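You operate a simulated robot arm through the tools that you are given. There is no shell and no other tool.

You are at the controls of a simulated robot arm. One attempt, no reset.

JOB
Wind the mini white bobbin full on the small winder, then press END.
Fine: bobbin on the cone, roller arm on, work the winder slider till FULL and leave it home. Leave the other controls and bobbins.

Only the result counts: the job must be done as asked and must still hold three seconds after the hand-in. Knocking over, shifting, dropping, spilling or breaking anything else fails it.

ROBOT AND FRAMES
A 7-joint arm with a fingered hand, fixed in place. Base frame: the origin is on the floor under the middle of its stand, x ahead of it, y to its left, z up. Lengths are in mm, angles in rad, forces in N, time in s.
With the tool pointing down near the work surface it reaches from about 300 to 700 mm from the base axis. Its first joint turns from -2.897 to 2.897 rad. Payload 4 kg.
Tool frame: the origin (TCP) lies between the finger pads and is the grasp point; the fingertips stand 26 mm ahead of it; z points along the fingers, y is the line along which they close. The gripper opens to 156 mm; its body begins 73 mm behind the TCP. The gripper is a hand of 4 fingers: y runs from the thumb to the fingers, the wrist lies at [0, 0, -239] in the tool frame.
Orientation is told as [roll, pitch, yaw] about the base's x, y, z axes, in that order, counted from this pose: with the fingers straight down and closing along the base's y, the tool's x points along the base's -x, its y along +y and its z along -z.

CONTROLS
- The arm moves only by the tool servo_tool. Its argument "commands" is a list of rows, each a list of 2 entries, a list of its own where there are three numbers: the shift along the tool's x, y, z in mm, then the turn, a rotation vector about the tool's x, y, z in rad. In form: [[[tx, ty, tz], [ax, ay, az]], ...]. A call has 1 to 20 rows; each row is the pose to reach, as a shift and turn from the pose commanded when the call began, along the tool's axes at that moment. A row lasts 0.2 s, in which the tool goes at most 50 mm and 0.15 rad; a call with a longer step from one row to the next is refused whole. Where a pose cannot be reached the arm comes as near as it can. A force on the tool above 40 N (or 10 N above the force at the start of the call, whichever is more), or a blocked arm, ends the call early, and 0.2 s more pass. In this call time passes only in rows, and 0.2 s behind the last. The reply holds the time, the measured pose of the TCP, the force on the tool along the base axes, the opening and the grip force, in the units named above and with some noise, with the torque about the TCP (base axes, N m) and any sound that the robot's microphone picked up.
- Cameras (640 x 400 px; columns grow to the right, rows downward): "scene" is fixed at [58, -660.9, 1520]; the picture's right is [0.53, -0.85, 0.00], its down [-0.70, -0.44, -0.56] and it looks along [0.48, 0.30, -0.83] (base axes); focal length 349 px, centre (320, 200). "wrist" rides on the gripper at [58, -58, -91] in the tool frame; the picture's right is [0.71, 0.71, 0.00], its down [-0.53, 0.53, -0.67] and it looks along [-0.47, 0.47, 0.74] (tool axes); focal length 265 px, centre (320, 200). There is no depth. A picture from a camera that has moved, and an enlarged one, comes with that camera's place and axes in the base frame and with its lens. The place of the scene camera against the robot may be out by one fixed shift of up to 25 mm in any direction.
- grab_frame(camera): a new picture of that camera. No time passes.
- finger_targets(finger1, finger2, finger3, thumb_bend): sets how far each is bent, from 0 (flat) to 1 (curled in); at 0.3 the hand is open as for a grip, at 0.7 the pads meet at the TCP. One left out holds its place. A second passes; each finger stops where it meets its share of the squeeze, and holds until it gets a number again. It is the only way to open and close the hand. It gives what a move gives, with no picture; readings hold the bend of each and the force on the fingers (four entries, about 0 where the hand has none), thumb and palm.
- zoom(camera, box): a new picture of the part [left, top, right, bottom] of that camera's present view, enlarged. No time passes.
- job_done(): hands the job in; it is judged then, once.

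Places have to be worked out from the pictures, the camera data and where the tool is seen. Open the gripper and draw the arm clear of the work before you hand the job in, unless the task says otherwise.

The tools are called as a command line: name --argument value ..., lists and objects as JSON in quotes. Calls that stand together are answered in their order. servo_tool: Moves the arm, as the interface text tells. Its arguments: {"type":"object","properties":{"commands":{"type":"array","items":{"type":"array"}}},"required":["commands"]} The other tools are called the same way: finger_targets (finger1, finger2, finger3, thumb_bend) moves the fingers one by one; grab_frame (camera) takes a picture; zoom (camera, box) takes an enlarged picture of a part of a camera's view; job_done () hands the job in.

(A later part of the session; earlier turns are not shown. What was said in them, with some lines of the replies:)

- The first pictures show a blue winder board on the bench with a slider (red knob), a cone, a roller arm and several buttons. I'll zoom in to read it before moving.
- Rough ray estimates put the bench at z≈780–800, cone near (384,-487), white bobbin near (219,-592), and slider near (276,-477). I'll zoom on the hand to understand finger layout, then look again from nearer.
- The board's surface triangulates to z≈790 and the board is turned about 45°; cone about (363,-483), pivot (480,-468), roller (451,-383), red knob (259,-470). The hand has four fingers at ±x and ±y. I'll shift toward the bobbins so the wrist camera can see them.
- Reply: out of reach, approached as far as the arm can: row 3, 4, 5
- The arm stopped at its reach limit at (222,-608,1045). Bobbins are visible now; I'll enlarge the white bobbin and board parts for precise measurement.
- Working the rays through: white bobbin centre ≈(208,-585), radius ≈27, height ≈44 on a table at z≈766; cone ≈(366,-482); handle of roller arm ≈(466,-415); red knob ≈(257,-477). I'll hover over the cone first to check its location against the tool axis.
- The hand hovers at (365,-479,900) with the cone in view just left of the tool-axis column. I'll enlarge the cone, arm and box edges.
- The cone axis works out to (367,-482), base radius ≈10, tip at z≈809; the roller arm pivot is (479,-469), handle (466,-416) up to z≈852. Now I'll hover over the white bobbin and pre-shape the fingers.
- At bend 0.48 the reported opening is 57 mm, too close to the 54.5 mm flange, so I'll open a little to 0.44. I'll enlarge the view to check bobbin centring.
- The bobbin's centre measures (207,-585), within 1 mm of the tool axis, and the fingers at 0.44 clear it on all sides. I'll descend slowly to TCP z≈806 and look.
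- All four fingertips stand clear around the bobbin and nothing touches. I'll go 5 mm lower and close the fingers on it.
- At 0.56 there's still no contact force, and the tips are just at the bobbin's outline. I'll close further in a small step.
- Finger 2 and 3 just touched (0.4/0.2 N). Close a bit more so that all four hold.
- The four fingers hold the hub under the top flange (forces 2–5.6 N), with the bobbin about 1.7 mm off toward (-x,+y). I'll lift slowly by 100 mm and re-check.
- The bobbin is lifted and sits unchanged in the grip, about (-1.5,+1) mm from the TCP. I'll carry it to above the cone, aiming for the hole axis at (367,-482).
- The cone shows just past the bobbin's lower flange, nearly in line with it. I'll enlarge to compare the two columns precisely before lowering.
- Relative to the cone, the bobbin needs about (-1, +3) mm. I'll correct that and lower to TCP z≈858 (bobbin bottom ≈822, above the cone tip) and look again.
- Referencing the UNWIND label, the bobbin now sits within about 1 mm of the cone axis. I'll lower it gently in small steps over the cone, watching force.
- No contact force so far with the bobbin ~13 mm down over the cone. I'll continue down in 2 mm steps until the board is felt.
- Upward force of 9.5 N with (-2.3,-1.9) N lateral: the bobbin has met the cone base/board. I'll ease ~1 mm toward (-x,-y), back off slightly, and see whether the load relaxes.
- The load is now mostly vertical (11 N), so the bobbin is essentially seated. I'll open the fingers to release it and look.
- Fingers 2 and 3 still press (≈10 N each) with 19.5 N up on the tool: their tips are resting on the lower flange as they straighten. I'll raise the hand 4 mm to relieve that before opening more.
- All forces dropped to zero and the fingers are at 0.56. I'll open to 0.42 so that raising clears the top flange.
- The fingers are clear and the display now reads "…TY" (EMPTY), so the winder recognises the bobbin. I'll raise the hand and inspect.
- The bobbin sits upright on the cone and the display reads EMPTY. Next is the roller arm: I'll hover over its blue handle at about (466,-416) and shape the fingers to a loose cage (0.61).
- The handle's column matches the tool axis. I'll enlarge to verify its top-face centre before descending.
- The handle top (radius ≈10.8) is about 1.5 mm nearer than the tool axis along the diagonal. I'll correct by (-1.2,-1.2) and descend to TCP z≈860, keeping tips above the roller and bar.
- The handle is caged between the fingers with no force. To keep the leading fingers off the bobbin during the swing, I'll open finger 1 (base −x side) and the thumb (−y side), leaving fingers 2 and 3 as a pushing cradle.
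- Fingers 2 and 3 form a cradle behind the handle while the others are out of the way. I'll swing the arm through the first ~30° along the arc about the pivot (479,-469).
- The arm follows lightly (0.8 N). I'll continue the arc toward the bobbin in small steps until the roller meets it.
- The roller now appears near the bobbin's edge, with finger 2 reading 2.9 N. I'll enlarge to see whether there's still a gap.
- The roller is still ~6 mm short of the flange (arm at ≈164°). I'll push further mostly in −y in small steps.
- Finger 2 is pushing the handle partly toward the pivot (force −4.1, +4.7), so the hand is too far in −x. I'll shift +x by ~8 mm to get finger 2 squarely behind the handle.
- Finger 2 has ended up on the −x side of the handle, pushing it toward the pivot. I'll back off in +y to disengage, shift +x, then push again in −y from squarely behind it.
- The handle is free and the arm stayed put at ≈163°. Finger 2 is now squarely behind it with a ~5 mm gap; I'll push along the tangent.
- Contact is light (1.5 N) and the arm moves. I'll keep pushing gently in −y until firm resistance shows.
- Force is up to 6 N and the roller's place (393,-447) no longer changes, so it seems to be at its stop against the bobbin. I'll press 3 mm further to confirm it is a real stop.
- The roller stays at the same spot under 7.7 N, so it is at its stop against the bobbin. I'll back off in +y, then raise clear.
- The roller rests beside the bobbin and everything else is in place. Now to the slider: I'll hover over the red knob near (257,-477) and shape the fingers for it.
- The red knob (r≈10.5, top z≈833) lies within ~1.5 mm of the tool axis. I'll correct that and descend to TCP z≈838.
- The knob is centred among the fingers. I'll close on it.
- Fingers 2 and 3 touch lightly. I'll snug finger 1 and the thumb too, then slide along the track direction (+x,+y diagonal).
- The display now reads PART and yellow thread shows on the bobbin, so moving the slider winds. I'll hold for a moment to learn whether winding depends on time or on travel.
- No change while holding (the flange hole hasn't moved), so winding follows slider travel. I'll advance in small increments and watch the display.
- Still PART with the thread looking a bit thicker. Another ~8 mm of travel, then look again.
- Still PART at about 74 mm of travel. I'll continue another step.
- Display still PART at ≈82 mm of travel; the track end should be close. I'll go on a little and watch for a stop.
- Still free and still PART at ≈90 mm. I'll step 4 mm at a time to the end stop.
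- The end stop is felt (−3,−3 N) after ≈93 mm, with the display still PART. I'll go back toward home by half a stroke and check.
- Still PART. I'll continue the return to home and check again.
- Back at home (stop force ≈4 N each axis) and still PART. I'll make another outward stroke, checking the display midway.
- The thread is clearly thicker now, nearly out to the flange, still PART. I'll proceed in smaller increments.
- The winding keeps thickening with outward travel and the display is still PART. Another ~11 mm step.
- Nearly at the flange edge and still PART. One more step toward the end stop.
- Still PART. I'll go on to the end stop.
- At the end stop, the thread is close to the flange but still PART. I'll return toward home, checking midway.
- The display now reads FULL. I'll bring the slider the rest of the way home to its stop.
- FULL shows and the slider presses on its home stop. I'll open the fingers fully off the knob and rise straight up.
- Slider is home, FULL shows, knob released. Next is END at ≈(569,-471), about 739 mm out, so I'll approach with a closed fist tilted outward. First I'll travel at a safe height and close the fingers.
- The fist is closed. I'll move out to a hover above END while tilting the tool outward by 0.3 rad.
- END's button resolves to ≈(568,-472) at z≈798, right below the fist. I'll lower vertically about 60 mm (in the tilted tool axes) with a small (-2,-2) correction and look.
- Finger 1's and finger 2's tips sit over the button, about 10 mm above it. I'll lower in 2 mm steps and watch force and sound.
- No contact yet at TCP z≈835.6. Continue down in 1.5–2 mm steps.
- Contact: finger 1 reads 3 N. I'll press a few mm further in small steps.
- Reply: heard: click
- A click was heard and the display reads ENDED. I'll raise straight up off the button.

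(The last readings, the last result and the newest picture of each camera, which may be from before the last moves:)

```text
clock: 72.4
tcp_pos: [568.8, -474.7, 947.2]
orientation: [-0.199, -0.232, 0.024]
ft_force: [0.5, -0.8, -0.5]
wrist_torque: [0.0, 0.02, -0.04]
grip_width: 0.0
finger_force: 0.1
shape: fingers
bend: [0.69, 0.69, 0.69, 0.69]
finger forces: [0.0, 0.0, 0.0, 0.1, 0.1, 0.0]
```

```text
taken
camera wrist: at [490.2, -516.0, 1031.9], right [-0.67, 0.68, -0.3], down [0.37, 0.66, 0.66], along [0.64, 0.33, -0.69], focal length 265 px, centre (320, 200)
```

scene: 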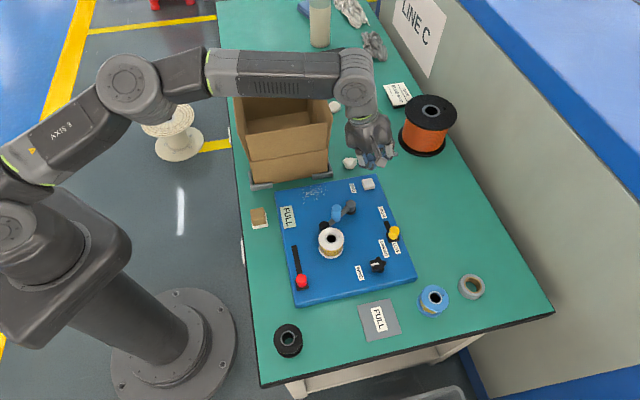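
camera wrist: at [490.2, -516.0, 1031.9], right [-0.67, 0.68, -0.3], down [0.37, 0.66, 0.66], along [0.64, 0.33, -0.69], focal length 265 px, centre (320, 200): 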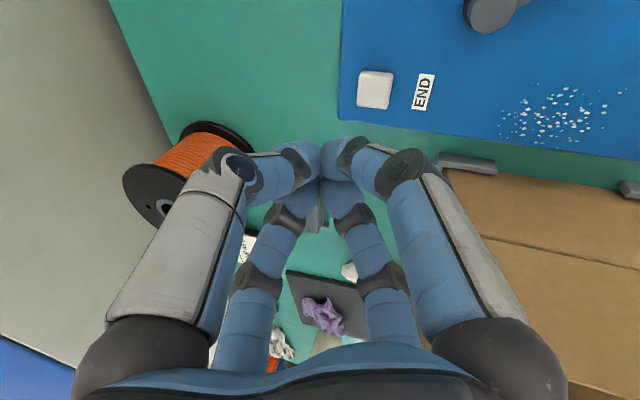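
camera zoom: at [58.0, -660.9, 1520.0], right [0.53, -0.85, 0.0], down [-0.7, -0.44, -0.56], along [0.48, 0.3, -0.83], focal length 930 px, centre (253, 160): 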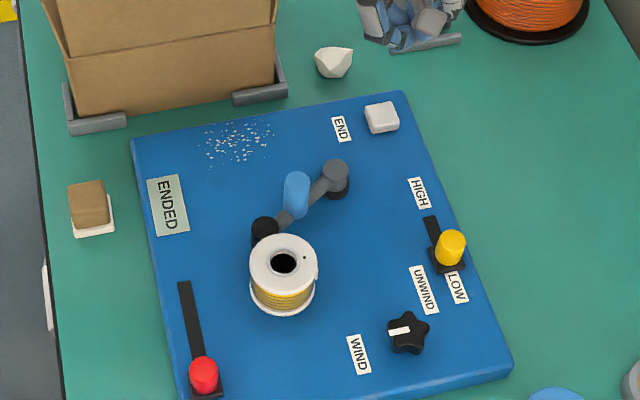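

Everything reads right: ENDED shown, roller on, slider home, button released. I'll withdraw up and back while levelling the tool, then open the hand.

servo_tool --commands '[[[5, 1, -30], [0, 0, 0]], [[27, 2, -57], [-0.038, 0.046, 0]], [[49, 3, -84], [-0.077, 0.092, 0]], [[71, 4, -111], [-0.115, 0.139, 0]], [[93, 5, -138], [-0.154, 0.185, 0]], [[115.7, 5.5, -164.7], [-0.192, 0.231, 0]], [[115.7, 5.5, -164.7], [-0.192, 0.231, 0]]]'

finger_targets --finger1 0.3 --finger2 0.3 --finger3 0.3 --thumb_bend 0.3

grab_frame --camera "scene"

grab_frame --camera "wrist"

```text
clock: 74.0
tcp_pos: [416.1, -439.4, 1075.8]
orientation: [0.001, 0.001, 0.001]
ft_force: [0.5, 0.1, 0.5]
wrist_torque: [0.01, 0.01, -0.02]
grip_width: 0.0
finger_force: 0.0
shape: fingers
bend: [0.69, 0.69, 0.69, 0.69]
finger forces: [0.0, 0.0, 0.0, 0.1, 0.0, 0.0]
```

```text
clock: 75.0
tcp_pos: [415.9, -439.9, 1076.3]
orientation: [-0.001, 0.001, 0.003]
ft_force: [0.2, 0.1, -1.2]
wrist_torque: [0.0, -0.02, -0.01]
grip_width: 106.2
finger_force: 0.1
shape: fingers
bend: [0.3, 0.3, 0.3, 0.3]
finger forces: [0.1, 0.0, 0.0, 0.0, 0.0, 0.0]
```

```text
taken
```

scene: 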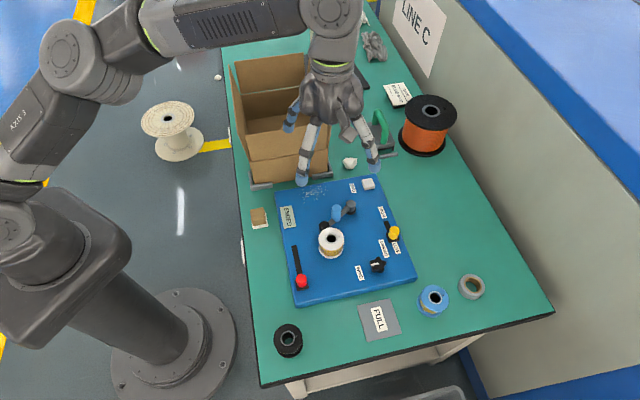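

```text
taken
camera wrist: at [357.9, -498.8, 1165.9], right [-0.71, 0.71, 0.0], down [0.53, 0.53, 0.67], along [0.47, 0.47, -0.74], focal length 265 px, centre (320, 200)
```

wrist: 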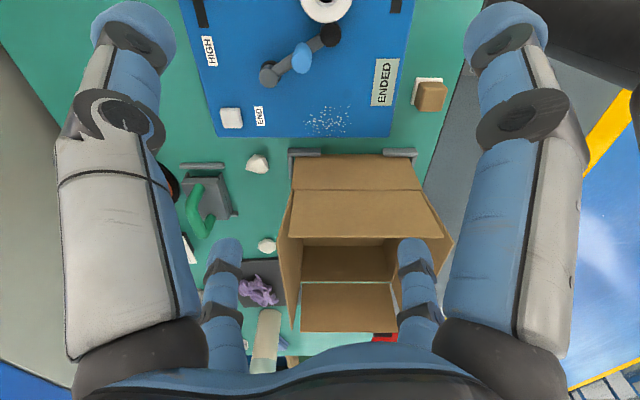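

The hand is open and clear above the work. A last enlarged check of the board before handing in.

zoom --camera "scene" --box '[250, 170, 430, 310]'

zoom --camera "scene" --box '[240, 260, 500, 390]'

```text
2.86 times, centred on (340, 240) of scene
camera zoom: at [58.0, -660.9, 1520.0], right [0.53, -0.85, 0.0], down [-0.7, -0.44, -0.56], along [0.48, 0.3, -0.83], focal length 996 px, centre (263, 86)
```

zoom: 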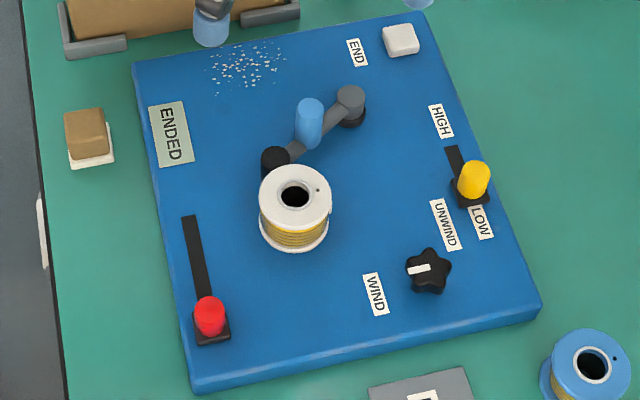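

```text
2.46 times, centred on (370, 325) of scene
camera zoom: at [58.0, -660.9, 1520.0], right [0.53, -0.85, 0.0], down [-0.7, -0.44, -0.56], along [0.48, 0.3, -0.83], focal length 858 px, centre (197, -108)
```

zoom: 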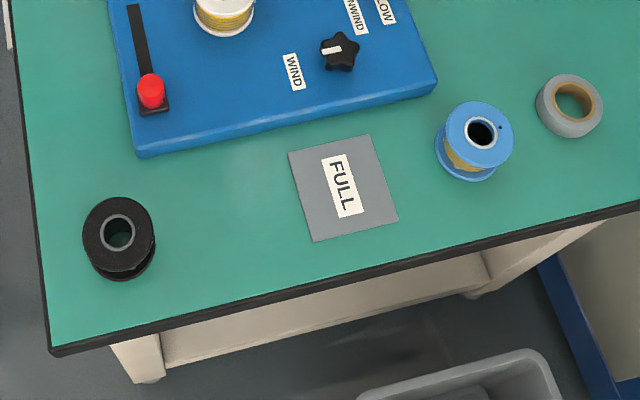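

The white bobbin is wound full on the cone, the roller arm is on, the slider is home, the display reads ENDED, and the other bobbins and controls haven't been touched. I'm handing in the job.

job_done

```text
The job is handed in.
```

The mini white bobbin is wound full, and I pressed END. There was a click, and the winder display changed from FULL to ENDED. The job is handed in, but I haven't had a verdict back.

- **Bobbin:** it is on the cone, with thread wound almost out to the flange.
- **Roller arm:** it is swung on and resting against the bobbin.
- **Slider:** it took two full strokes out and back to reach FULL. I left it against its home stop.
- **Everything else:** the last pictures show the WIND/UNWIND knob, the HIGH/LOW slider, the other bobbins and the box where they started.

The full bobbin is still on the cone; I didn't move it to the pad marked FULL, since the job didn't ask for that. The hand is open and clear above the board.
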